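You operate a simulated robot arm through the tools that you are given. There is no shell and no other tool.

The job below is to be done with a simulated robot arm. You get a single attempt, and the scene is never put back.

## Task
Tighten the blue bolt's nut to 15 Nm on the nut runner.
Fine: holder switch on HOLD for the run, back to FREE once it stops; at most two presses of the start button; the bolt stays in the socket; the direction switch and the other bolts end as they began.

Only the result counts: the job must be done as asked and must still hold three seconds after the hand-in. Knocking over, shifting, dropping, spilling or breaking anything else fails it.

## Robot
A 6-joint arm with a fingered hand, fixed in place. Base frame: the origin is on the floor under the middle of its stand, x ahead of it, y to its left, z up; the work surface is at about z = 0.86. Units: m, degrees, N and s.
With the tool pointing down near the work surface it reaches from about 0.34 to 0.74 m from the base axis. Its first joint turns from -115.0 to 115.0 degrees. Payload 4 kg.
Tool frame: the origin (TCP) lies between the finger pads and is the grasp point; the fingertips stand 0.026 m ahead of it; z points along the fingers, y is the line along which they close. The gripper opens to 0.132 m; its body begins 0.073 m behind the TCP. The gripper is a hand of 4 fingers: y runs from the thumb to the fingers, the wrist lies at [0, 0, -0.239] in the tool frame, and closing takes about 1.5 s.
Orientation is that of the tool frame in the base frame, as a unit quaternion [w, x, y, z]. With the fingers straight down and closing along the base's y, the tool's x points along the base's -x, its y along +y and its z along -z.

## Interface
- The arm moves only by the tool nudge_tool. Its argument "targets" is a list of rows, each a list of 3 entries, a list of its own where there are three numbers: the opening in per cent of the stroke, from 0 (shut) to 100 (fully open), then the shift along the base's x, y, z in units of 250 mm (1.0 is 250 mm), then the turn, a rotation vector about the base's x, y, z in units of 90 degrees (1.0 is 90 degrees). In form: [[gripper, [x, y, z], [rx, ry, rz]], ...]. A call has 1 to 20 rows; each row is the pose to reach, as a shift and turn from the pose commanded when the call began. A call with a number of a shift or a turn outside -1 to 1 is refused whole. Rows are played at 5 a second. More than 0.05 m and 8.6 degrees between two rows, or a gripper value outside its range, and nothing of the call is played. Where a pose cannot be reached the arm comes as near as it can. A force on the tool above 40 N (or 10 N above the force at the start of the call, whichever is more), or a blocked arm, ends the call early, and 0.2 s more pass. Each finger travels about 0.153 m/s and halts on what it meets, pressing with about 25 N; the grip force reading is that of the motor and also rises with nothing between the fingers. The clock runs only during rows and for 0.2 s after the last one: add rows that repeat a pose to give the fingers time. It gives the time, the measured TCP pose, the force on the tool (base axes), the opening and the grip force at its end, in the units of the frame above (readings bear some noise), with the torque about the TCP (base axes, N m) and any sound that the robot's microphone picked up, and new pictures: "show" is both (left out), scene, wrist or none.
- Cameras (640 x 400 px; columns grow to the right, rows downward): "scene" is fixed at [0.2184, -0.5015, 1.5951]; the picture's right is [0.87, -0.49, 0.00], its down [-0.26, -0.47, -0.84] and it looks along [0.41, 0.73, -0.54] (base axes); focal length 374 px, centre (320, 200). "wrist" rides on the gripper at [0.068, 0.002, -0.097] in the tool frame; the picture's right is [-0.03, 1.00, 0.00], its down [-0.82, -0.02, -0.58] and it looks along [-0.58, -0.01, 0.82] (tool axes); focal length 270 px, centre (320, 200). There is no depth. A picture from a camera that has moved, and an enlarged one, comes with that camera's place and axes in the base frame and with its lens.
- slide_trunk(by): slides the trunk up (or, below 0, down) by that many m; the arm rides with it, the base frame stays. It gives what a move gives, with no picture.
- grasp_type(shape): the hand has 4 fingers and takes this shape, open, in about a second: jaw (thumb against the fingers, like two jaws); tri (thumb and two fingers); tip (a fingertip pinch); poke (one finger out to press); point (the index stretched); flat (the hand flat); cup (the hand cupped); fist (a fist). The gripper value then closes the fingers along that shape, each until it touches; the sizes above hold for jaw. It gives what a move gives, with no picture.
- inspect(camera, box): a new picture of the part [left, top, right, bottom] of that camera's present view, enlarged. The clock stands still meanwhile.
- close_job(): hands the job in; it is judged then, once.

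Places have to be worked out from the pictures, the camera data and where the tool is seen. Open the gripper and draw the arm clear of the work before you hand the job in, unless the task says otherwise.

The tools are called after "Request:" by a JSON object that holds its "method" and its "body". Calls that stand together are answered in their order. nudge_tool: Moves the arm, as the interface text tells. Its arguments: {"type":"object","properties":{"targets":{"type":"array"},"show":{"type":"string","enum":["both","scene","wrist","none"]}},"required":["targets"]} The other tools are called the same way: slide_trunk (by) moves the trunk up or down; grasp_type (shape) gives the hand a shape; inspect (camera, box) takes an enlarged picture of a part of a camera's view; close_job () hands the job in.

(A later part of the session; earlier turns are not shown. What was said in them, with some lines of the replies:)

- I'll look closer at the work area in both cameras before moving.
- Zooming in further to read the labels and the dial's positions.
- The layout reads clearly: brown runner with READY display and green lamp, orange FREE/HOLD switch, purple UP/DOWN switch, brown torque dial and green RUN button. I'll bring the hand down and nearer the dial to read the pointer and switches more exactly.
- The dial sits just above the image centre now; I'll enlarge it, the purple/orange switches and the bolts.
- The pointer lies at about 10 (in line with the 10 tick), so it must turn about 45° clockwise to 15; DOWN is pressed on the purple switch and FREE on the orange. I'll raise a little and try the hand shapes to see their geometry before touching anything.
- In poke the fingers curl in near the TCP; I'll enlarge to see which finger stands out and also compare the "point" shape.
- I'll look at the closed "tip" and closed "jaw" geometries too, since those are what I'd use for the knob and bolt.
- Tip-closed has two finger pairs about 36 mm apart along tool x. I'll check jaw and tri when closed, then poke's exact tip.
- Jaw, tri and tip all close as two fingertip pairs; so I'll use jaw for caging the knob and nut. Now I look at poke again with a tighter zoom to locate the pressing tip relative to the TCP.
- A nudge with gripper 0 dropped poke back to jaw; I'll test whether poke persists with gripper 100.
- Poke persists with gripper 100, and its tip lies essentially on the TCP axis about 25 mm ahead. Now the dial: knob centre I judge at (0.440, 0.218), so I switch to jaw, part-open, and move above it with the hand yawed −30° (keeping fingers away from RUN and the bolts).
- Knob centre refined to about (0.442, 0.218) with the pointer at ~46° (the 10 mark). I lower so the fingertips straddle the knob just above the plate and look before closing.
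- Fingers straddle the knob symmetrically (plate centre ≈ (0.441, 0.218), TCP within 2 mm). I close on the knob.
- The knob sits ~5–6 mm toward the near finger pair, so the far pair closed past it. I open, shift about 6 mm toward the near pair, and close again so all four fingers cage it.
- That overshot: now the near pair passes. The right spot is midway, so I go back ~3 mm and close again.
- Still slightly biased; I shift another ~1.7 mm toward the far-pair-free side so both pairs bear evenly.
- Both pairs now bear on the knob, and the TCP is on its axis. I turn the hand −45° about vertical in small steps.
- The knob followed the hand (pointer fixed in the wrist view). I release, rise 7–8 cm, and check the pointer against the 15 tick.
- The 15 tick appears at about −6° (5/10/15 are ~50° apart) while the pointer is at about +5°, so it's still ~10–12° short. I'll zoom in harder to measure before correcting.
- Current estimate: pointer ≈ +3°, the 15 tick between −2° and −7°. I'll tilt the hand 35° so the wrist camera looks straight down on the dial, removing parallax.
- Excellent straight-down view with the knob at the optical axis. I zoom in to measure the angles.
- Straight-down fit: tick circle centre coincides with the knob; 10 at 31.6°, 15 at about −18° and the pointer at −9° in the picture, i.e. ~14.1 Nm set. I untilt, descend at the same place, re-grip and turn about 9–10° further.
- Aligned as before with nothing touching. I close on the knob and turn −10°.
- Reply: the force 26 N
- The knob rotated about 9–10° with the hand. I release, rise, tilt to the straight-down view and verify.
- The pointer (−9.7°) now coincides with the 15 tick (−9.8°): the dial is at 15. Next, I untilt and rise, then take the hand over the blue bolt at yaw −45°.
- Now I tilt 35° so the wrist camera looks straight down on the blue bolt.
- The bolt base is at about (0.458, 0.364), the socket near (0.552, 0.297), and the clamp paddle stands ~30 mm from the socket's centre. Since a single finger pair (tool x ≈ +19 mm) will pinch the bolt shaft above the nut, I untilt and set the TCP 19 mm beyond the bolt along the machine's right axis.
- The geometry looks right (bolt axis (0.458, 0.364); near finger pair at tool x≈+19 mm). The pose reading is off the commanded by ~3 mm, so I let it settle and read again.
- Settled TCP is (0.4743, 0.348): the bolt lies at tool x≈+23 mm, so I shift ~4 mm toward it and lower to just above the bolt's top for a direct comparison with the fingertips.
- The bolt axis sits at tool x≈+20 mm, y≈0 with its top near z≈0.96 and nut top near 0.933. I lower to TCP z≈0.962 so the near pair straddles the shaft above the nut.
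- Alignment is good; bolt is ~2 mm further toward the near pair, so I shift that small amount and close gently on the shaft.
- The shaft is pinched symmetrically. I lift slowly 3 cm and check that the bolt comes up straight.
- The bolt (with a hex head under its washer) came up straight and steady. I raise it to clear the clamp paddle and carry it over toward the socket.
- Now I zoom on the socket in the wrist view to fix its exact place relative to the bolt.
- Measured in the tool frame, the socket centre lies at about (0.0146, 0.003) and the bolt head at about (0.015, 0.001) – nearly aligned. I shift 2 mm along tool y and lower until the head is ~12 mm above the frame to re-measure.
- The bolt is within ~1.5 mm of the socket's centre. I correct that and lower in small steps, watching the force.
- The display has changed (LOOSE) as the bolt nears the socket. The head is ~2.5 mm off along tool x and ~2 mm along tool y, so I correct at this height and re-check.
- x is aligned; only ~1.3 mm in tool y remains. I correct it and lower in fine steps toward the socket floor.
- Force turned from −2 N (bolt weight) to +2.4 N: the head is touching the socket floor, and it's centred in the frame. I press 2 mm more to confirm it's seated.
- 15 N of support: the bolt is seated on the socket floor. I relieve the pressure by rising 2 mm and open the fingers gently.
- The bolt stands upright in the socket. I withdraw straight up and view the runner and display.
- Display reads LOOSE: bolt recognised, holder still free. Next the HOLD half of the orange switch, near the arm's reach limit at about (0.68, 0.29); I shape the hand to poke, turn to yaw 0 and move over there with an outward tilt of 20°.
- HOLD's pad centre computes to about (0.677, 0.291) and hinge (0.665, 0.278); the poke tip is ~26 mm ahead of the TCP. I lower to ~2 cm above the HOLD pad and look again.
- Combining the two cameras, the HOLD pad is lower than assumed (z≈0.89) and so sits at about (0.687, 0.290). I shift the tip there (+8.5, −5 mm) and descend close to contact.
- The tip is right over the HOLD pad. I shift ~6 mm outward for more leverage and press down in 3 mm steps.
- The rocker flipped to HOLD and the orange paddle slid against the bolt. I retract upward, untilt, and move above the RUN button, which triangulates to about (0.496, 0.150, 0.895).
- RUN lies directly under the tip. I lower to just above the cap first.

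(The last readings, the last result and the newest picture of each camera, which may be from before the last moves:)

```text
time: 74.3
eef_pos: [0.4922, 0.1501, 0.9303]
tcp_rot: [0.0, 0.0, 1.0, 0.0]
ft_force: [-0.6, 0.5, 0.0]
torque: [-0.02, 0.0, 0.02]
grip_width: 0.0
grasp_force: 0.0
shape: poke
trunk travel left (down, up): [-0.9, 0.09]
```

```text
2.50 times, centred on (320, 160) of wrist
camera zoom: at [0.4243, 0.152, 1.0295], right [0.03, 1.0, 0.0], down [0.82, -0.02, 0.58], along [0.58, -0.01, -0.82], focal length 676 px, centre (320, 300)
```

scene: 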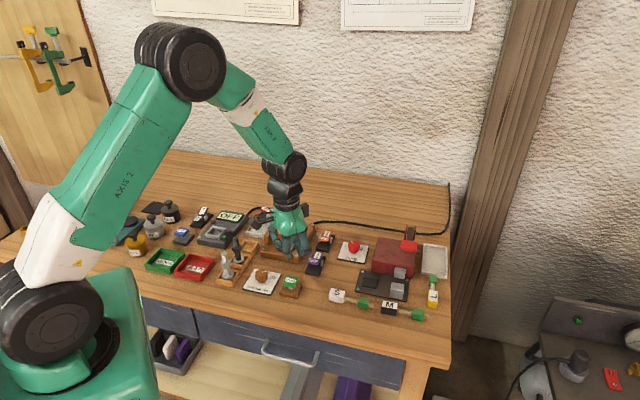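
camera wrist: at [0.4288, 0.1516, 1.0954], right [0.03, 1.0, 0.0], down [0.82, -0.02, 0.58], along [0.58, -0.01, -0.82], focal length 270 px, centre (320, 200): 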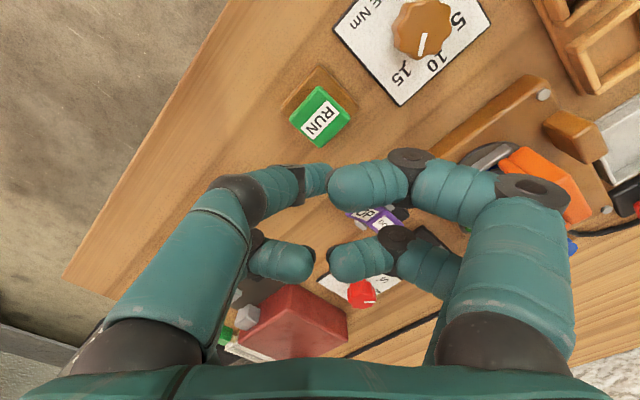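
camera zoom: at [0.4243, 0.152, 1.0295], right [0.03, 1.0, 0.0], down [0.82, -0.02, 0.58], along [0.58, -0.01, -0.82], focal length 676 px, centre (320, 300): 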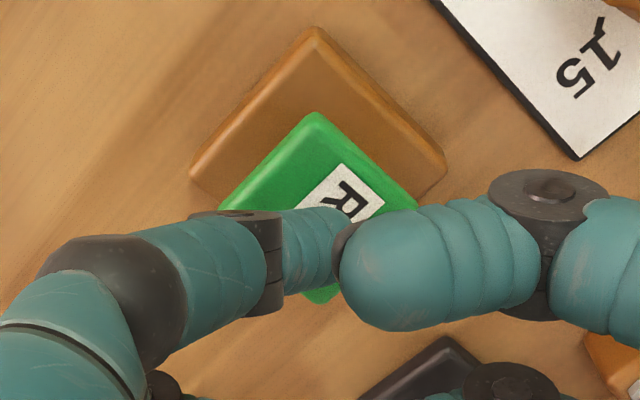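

Tip is just above the cap with no force yet. I press down in small steps (to ~15 mm), then come straight back up – one single press.

Request:
{"method": "nudge_tool", "body": {"targets": [[100, [0, 0, -0.012], [0, 0, 0]], [100, [0, 0, -0.024], [0, 0, 0]], [100, [0, 0, -0.036], [0, 0, 0]], [100, [0, 0, -0.048], [0, 0, 0]], [100, [0, 0, -0.048], [0, 0, 0]]], "show": "none"}}

Request:
{"method": "inspect", "body": {"camera": "scene", "box": [240, 210, 340, 300]}}

```text
time: 75.5
eef_pos: [0.4928, 0.1507, 0.9202]
tcp_rot: [-0.001, -0.001, 1.0, 0.0]
ft_force: [0.0, -0.5, 0.7]
torque: [-0.03, -0.01, 0.01]
grip_width: 0.0
grasp_force: 0.1
shape: poke
trunk travel left (down, up): [-0.9, 0.09]
heard: click
```

```text
4.44 times, centred on (290, 255) of scene
camera zoom: at [0.2184, -0.5015, 1.5951], right [0.87, -0.49, 0.0], down [-0.26, -0.47, -0.84], along [0.41, 0.73, -0.54], focal length 1662 px, centre (453, -44)
```

zoom: 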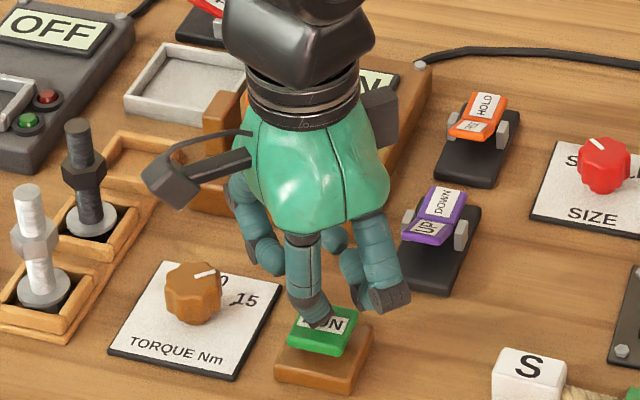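

A click was heard and the display changed (ends in "N" – running). I lift off straight up and watch the runner.

Request:
{"method": "nudge_tool", "body": {"targets": [[100, [0, 0, 0.1], [0, 0, 0]], [100, [0, 0, 0.25], [0, 0, 0]], [100, [0, 0, 0.4], [0, 0, 0]], [100, [-0.15, -0.05, 0.5], [0, 0, 0]], [100, [-0.3, -0.1, 0.6], [0, 0, 0]], [100, [-0.35, -0.15, 0.6], [0, 0, 0]], [100, [-0.35, -0.15, 0.6], [0, 0, 0]]], "show": "scene"}}

Request:
{"method": "inspect", "body": {"camera": "scene", "box": [250, 200, 350, 280]}}

```text
time: 77.1
eef_pos: [0.4057, 0.1116, 1.0709]
tcp_rot: [-0.001, 0.0, 1.0, -0.001]
ft_force: [0.7, -0.1, -0.3]
torque: [0.01, 0.0, -0.05]
grip_width: 0.0
grasp_force: 0.1
shape: poke
trunk travel left (down, up): [-0.9, 0.09]
```

scene: 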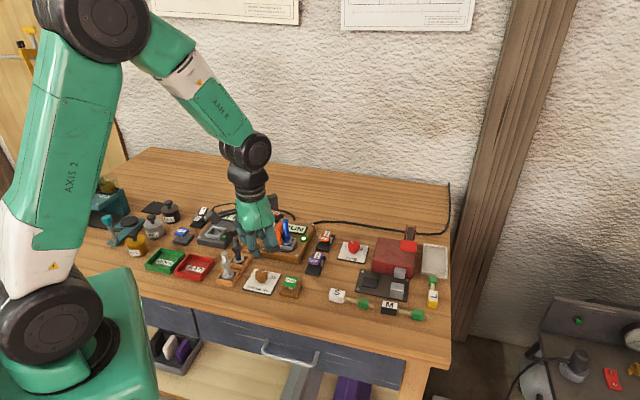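

```text
5.00 times, centred on (300, 240) of scene
camera zoom: at [0.2184, -0.5015, 1.5951], right [0.87, -0.49, 0.0], down [-0.26, -0.47, -0.84], along [0.41, 0.73, -0.54], focal length 1870 px, centre (420, 0)
```

zoom: 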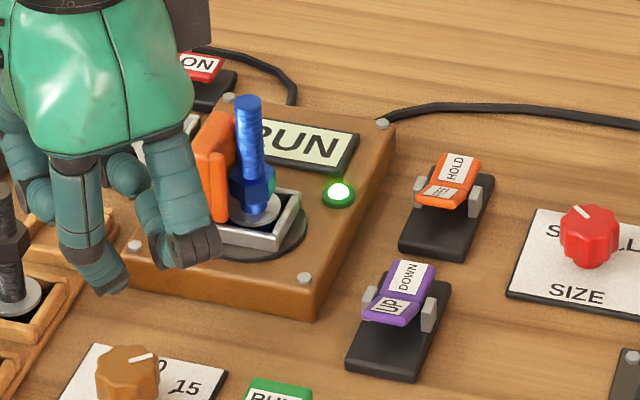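

The runner shows RUN with its lamp lit, and the nut is travelling down. I hold still and wait for it to stop.

Request:
{"method": "nudge_tool", "body": {"targets": [[100, [0, 0, 0], [0, 0, 0]], [100, [-0.05, 0, 0], [0, 0, 0]], [100, [-0.1, 0, 0], [0, 0, 0]], [100, [-0.1, 0, 0], [0, 0, 0]], [100, [-0.1, 0, 0], [0, 0, 0]], [100, [-0.1, 0, 0], [0, 0, 0]], [100, [-0.1, 0, 0], [0, 0, 0]], [100, [-0.1, 0, 0], [0, 0, 0]], [100, [-0.1, 0, 0], [0, 0, 0]], [100, [-0.1, 0, 0], [0, 0, 0]]], "show": "none"}}

Request:
{"method": "inspect", "body": {"camera": "scene", "box": [250, 200, 350, 280]}}

```text
time: 79.3
eef_pos: [0.3808, 0.1129, 1.0695]
tcp_rot: [-0.001, 0.0, 1.0, -0.001]
ft_force: [-0.5, -0.6, -0.1]
torque: [-0.01, -0.03, 0.02]
grip_width: 0.0001
grasp_force: 0.1
shape: poke
trunk travel left (down, up): [-0.9, 0.09]
```

```text
5.00 times, centred on (300, 240) of scene
camera zoom: at [0.2184, -0.5015, 1.5951], right [0.87, -0.49, 0.0], down [-0.26, -0.47, -0.84], along [0.41, 0.73, -0.54], focal length 1870 px, centre (420, 0)
```

zoom: 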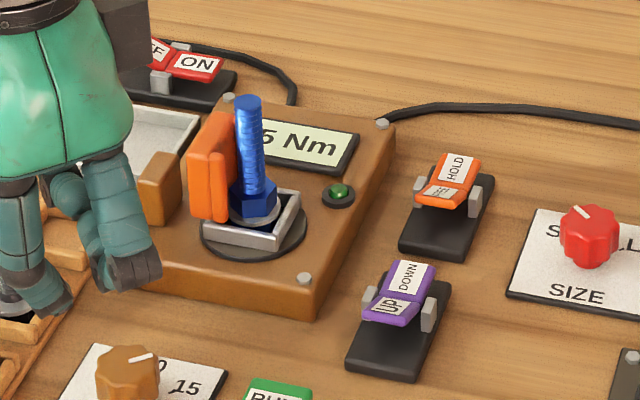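

The run stopped: lamp off and the display reads "…5 Nm" with a digit hidden behind the bolt. I move toward the holder switch, high over everything, and read the display with the wrist camera.

Request:
{"method": "nudge_tool", "body": {"targets": [[100, [0.14, 0.06, 0.04], [0, 0, 0]], [100, [0.28, 0.12, 0.04], [0, 0, 0]], [100, [0.42, 0.18, 0.04], [0, 0, 0]], [100, [0.56, 0.24, 0.04], [0, 0, 0]], [100, [0.7, 0.3, 0.04], [0, 0, 0]], [100, [0.84, 0.36, 0.04], [0, 0, 0]], [100, [0.876, 0.428, 0.04], [0, 0, 0]], [100, [0.876, 0.428, 0.04], [0, 0, 0]]], "show": "both"}}

Request:
{"method": "inspect", "body": {"camera": "wrist", "box": [300, 0, 500, 160]}}

Request:
{"method": "inspect", "body": {"camera": "wrist", "box": [200, 0, 400, 180]}}

```text
time: 81.1
eef_pos: [0.6005, 0.2178, 1.0821]
tcp_rot: [0.0, 0.0, 1.0, 0.0]
ft_force: [0.1, -0.3, 0.1]
torque: [0.03, 0.01, 0.0]
grip_width: 0.0001
grasp_force: 0.0
shape: poke
trunk travel left (down, up): [-0.9, 0.09]
camera wrist: at [0.5323, 0.2206, 1.1814], right [0.03, 1.0, 0.0], down [0.82, -0.02, 0.58], along [0.58, -0.01, -0.82], focal length 270 px, centre (320, 200)
```

scene: 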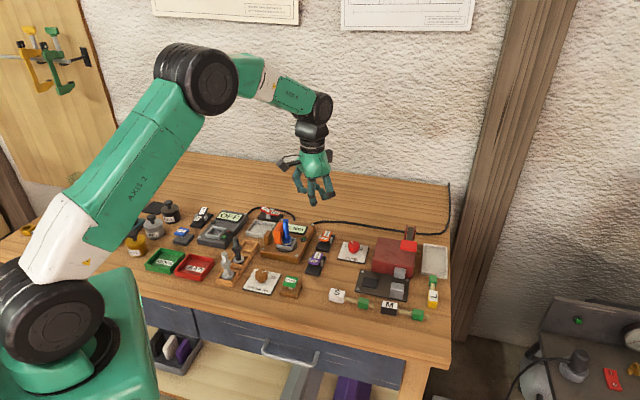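
wrist: 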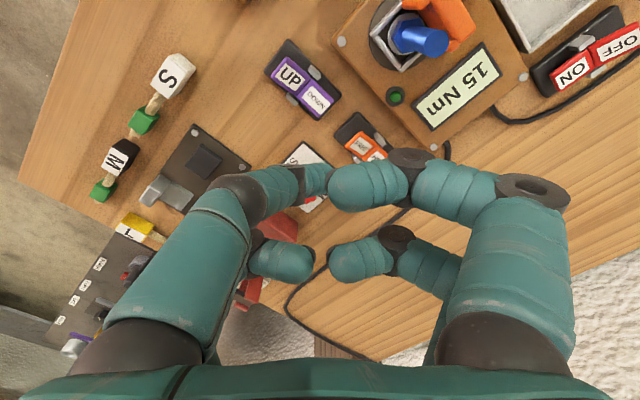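

```text
2.50 times, centred on (400, 80) of wrist
camera zoom: at [0.5323, 0.2206, 1.1814], right [0.03, 1.0, 0.0], down [0.82, -0.02, 0.58], along [0.58, -0.01, -0.82], focal length 676 px, centre (120, 500)
```

zoom: 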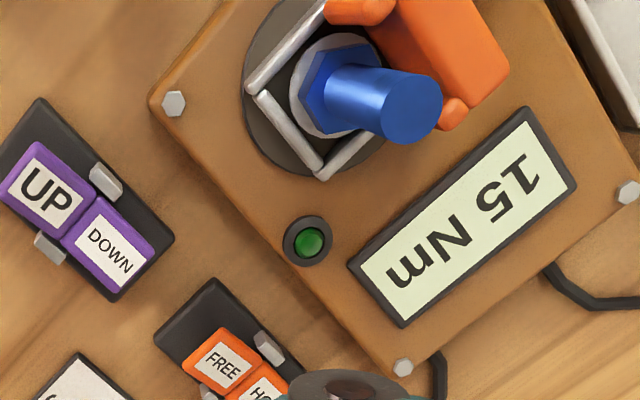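

```text
2.22 times, centred on (300, 90) of wrist
camera zoom: at [0.5323, 0.2206, 1.1814], right [0.03, 1.0, 0.0], down [0.82, -0.02, 0.58], along [0.58, -0.01, -0.82], focal length 601 px, centre (364, 444)
```

zoom: 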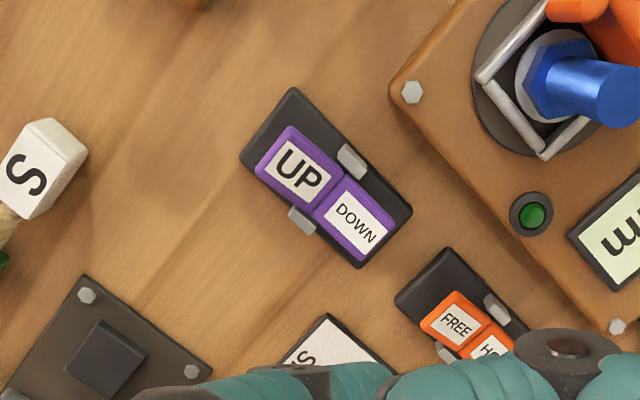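

Display reads "15 Nm" and the nut is down on the washer after one press. Now I set the holder back to FREE: its raised pad is at about (0.657, 0.262); I move over it and lower to just above.

Request:
{"method": "nudge_tool", "body": {"targets": [[100, [0.1, 0.08, -0.05], [0, 0, 0]], [100, [0.2128, 0.1736, -0.12], [0, 0, 0]], [100, [0.2128, 0.1736, -0.28], [0, 0, 0]], [100, [0.2128, 0.1736, -0.44], [0, 0, 0]], [100, [0.2128, 0.1736, -0.57], [0, 0, 0]], [100, [0.2128, 0.1736, -0.57], [0, 0, 0]], [100, [0.2128, 0.1736, -0.57], [0, 0, 0]]], "show": "none"}}

Request:
{"method": "inspect", "body": {"camera": "scene", "box": [290, 200, 370, 270]}}

Request:
{"method": "inspect", "body": {"camera": "wrist", "box": [220, 60, 420, 220]}}

```text
time: 82.7
eef_pos: [0.6543, 0.263, 0.9396]
tcp_rot: [0.0, 0.0, 1.0, 0.0]
ft_force: [0.7, 0.3, 0.4]
torque: [-0.02, 0.0, 0.0]
grip_width: 0.0002
grasp_force: 0.1
shape: poke
trunk travel left (down, up): [-0.9, 0.09]
```

```text
5.71 times, centred on (330, 235) of scene
camera zoom: at [0.2184, -0.5015, 1.5951], right [0.87, -0.49, 0.0], down [-0.26, -0.47, -0.84], along [0.41, 0.73, -0.54], focal length 2137 px, centre (263, 0)
```

zoom: 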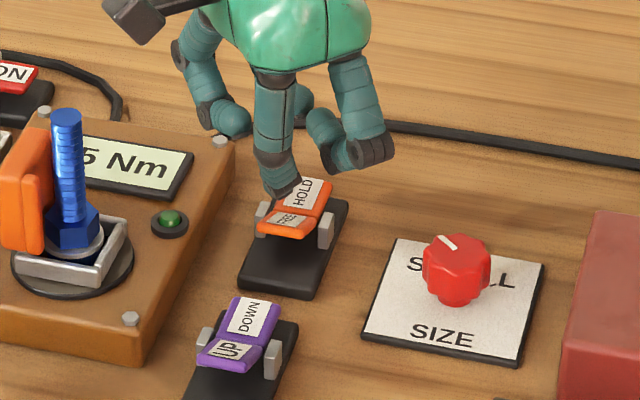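

```text
2.50 times, centred on (320, 140) of wrist
camera zoom: at [0.5863, 0.264, 1.0383], right [0.03, 1.0, 0.0], down [0.82, -0.02, 0.58], along [0.58, -0.01, -0.82], focal length 676 px, centre (320, 350)
```

zoom: 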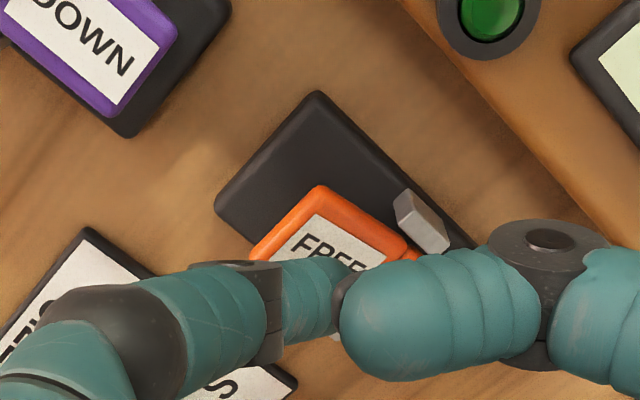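

The tip is above FREE's raised end. I press down in 3–4 mm steps.

Request:
{"method": "nudge_tool", "body": {"targets": [[100, [0, 0, -0.03], [0, 0, 0]], [100, [0, 0, -0.06], [0, 0, 0]], [100, [0, 0, -0.075], [0, 0, 0]], [100, [0, 0, -0.09], [0, 0, 0]], [100, [0, 0, -0.105], [0, 0, 0]], [100, [0, 0, -0.12], [0, 0, 0]], [100, [0, 0, -0.12], [0, 0, 0]]], "show": "none"}}

Request:
{"method": "inspect", "body": {"camera": "scene", "box": [260, 190, 370, 270]}}

Request:
{"method": "inspect", "body": {"camera": "wrist", "box": [220, 60, 420, 220]}}

```text
time: 84.3
eef_pos: [0.6529, 0.262, 0.9125]
tcp_rot: [0.003, 0.0, 1.0, 0.002]
ft_force: [-2.0, -2.5, 26.6]
torque: [-0.03, 0.12, -0.01]
grip_width: 0.0001
grasp_force: 0.0
shape: poke
trunk travel left (down, up): [-0.9, 0.09]
```

```text
5.00 times, centred on (315, 230) of scene
camera zoom: at [0.2184, -0.5015, 1.5951], right [0.87, -0.49, 0.0], down [-0.26, -0.47, -0.84], along [0.41, 0.73, -0.54], focal length 1870 px, centre (345, 50)
```

zoom: 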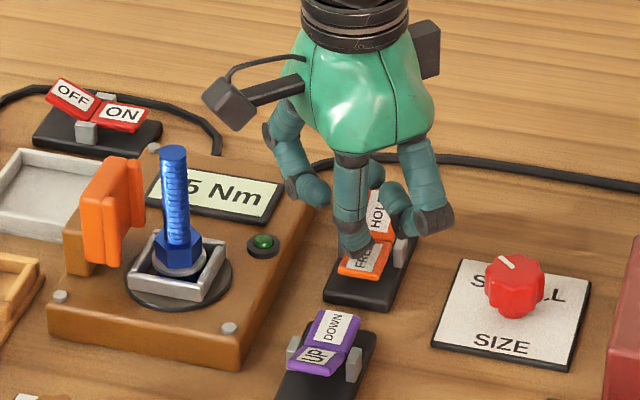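

```text
2.50 times, centred on (320, 140) of wrist
camera zoom: at [0.5842, 0.2652, 1.0108], right [0.03, 1.0, 0.0], down [0.81, -0.02, 0.58], along [0.58, -0.01, -0.81], focal length 676 px, centre (320, 350)
```

zoom: 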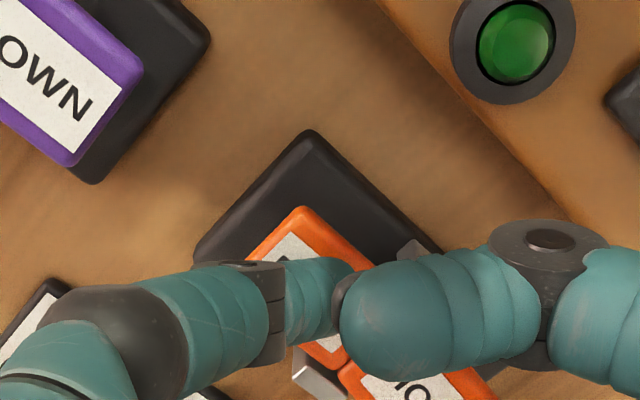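

FREE flipped in (26 N at the stop) and the paddle has returned. I lift straight up and draw the arm clear.

Request:
{"method": "nudge_tool", "body": {"targets": [[100, [0, 0, 0.06], [0, 0, 0]], [100, [0, 0, 0.2], [0, 0, 0]], [100, [0, 0, 0.4], [0, 0, 0]], [100, [0, 0, 0.6], [0, 0, 0]], [100, [-0.1, -0.08, 0.72], [0, 0, 0]], [100, [-0.24, -0.16, 0.76], [0, 0, 0]], [100, [-0.38, -0.24, 0.8], [0, 0, 0]], [100, [-0.52, -0.32, 0.84], [0, 0, 0]], [100, [-0.66, -0.4, 0.88], [0, 0, 0]], [100, [-0.8, -0.48, 0.9], [0, 0, 0]], [100, [-0.94, -0.56, 0.9], [0, 0, 0]], [100, [-0.94, -0.56, 0.9], [0, 0, 0]]], "show": "both"}}

Request:
{"method": "inspect", "body": {"camera": "scene", "box": [230, 200, 350, 300]}}

Request:
{"method": "inspect", "body": {"camera": "wrist", "box": [300, 0, 560, 180]}}

```text
time: 86.9
eef_pos: [0.4206, 0.126, 1.1341]
tcp_rot: [0.0, 0.0, 1.0, 0.0]
ft_force: [-0.2, 0.7, 0.1]
torque: [0.0, 0.02, 0.01]
grip_width: 0.0
grasp_force: 0.2
shape: poke
trunk travel left (down, up): [-0.9, 0.09]
camera wrist: at [0.3521, 0.1276, 1.2334], right [0.03, 1.0, 0.0], down [0.82, -0.02, 0.58], along [0.58, -0.01, -0.82], focal length 270 px, centre (320, 200)
```

scene: 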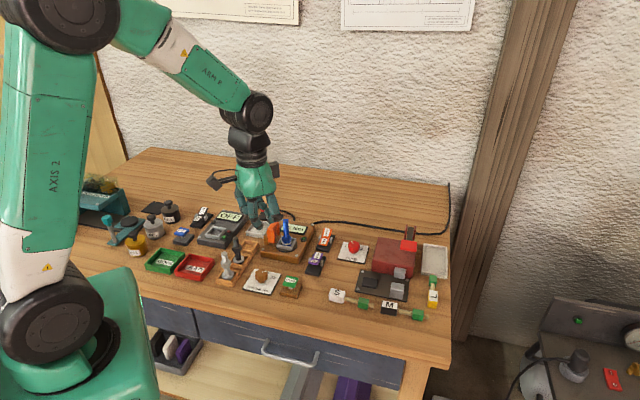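
wrist: 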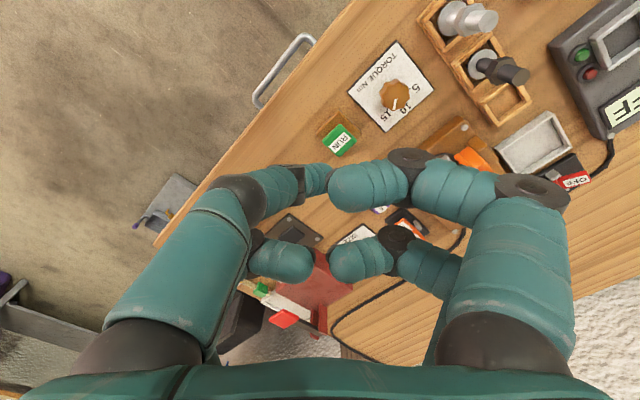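

```text
4.00 times, centred on (290, 250) of scene
camera zoom: at [0.2184, -0.5015, 1.5951], right [0.87, -0.49, 0.0], down [-0.26, -0.47, -0.84], along [0.41, 0.73, -0.54], focal length 1496 px, centre (440, 0)
```

zoom: 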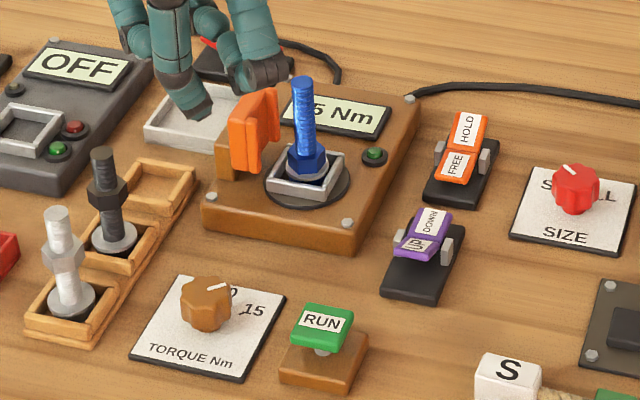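

```text
2.22 times, centred on (430, 90) of wrist
camera zoom: at [0.3521, 0.1276, 1.2334], right [0.03, 1.0, 0.0], down [0.82, -0.02, 0.58], along [0.58, -0.01, -0.82], focal length 601 px, centre (76, 444)
```

zoom: 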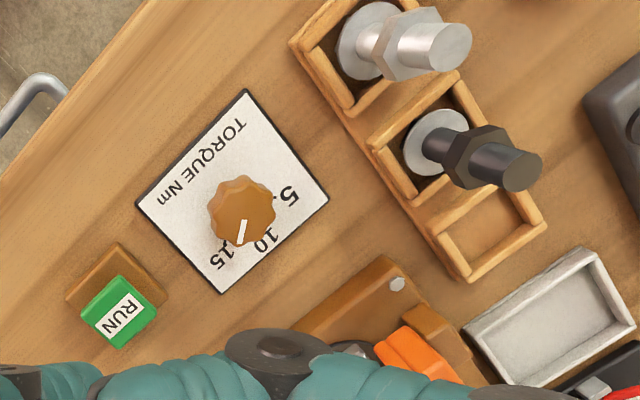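

Everything looks as wanted: bolt upright in the socket, display 15 Nm, FREE pressed, direction switch still DOWN, other bolts undisturbed. I draw the arm further up and back and open the hand.

Request:
{"method": "nudge_tool", "body": {"targets": [[100, [-0.1, 0.05, 0.1], [0, 0, 0]], [100, [-0.2, 0.1, 0.2], [0, 0, 0]], [100, [-0.24, 0.15, 0.28], [0, 0, 0]], [100, [-0.24, 0.15, 0.28], [0, 0, 0]]], "show": "none"}}

Request:
{"method": "grasp_type", "body": {"shape": "jaw"}}

Request:
{"method": "nudge_tool", "body": {"targets": [[100, [0, 0, 0], [0, 0, 0]], [100, [0, 0, 0], [0, 0, 0]], [100, [0, 0, 0], [0, 0, 0]], [100, [0, 0, 0], [0, 0, 0]], [100, [0, 0, 0], [0, 0, 0]], [100, [0, 0, 0], [0, 0, 0]]], "show": "both"}}

Request:
{"method": "inspect", "body": {"camera": "scene", "box": [230, 200, 350, 300]}}

Request:
{"method": "inspect", "body": {"camera": "wrist", "box": [260, 60, 480, 260]}}

```text
time: 87.9
eef_pos: [0.3597, 0.1605, 1.201]
tcp_rot: [0.0, 0.0, 1.0, 0.0]
ft_force: [-0.2, -0.1, -0.5]
torque: [0.0, 0.01, -0.03]
grip_width: 0.0
grasp_force: 0.2
shape: poke
trunk travel left (down, up): [-0.9, 0.09]
```

```text
time: 88.8
eef_pos: [0.358, 0.1615, 1.2011]
tcp_rot: [0.0, 0.0, 1.0, 0.0]
ft_force: [0.0, 0.0, -0.8]
torque: [-0.02, -0.01, -0.01]
grip_width: 0.1318
grasp_force: 0.0
shape: jaw
trunk travel left (down, up): [-0.9, 0.09]
```

```text
time: 90.2
eef_pos: [0.3591, 0.1607, 1.2006]
tcp_rot: [0.0, 0.001, 1.0, 0.0]
ft_force: [-0.2, 0.7, 1.8]
torque: [0.03, 0.04, -0.02]
grip_width: 0.1318
grasp_force: 0.1
shape: jaw
trunk travel left (down, up): [-0.9, 0.09]
camera wrist: at [0.2908, 0.1631, 1.299], right [0.03, 1.0, 0.0], down [0.82, -0.02, 0.58], along [0.58, -0.01, -0.82], focal length 270 px, centre (320, 200)
```

scene: 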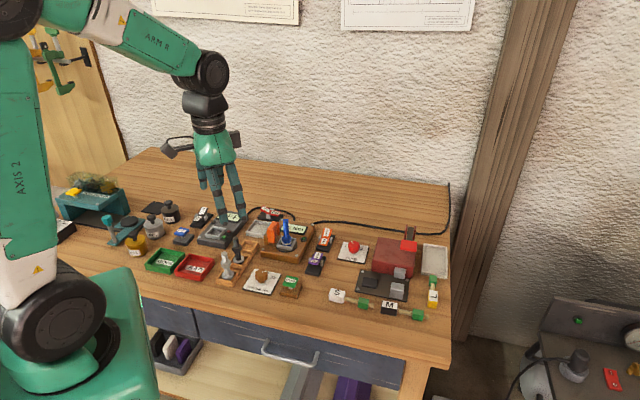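
wrist: 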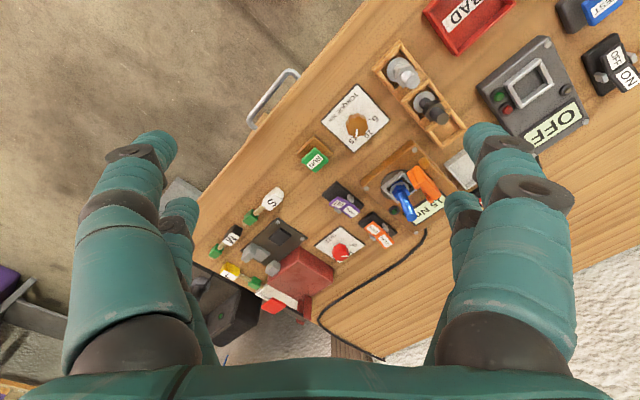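

```text
4.00 times, centred on (290, 250) of scene
camera zoom: at [0.2184, -0.5015, 1.5951], right [0.87, -0.49, 0.0], down [-0.26, -0.47, -0.84], along [0.41, 0.73, -0.54], focal length 1496 px, centre (440, 0)
```

zoom: 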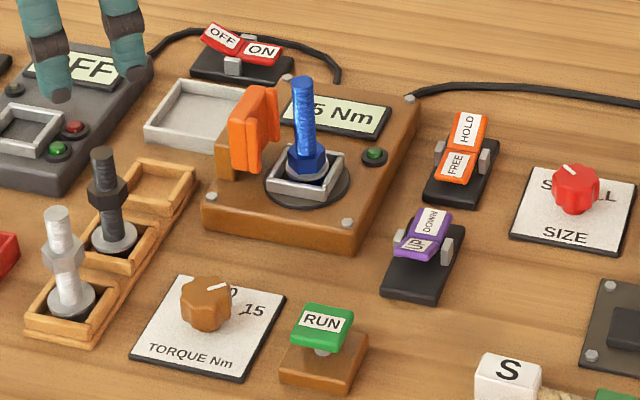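

```text
2.00 times, centred on (370, 160) of wrist
camera zoom: at [0.2908, 0.1631, 1.299], right [0.03, 1.0, 0.0], down [0.82, -0.02, 0.58], along [0.58, -0.01, -0.82], focal length 541 px, centre (220, 280)
```

zoom: 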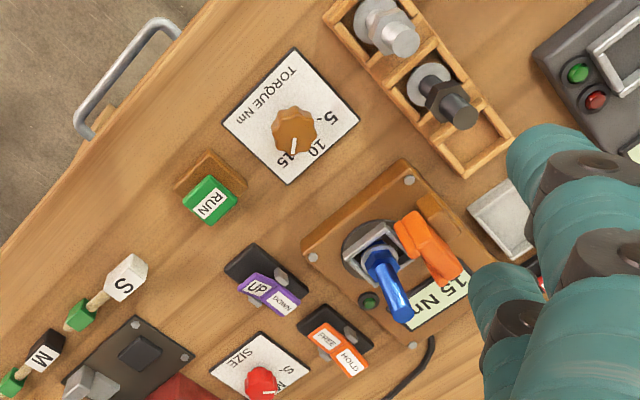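

The hand is open and clear of the work. The bolt sits in the socket with its nut run down at 15 Nm, the holder is on FREE, RUN was pressed once, and the direction switch and other bolts are unchanged. I hand the job in.

Request:
{"method": "close_job", "body": {}}

```text
The job is handed in.
```

The blue bolt's nut is tightened: the runner stopped with its display reading 15 Nm, and I've handed the job in. The hand-in gave no verdict back, so what follows is from the last pictures and readings.

- **Torque setting:** the dial was at 10, so I turned it to 15 before the run.
- **Holder switch:** it was on HOLD for the run and is back on FREE now that the runner has stopped.
- **Start button:** it was pressed once.
- **Bolt:** it stands in the socket, with the nut run down onto the washer.
- **Direction switch and other bolts:** I left the direction switch on DOWN throughout. The silver and black bolts stand in their tray as before.

The hand is open and the arm is clear of the work. I saw nothing else knocked or shifted.
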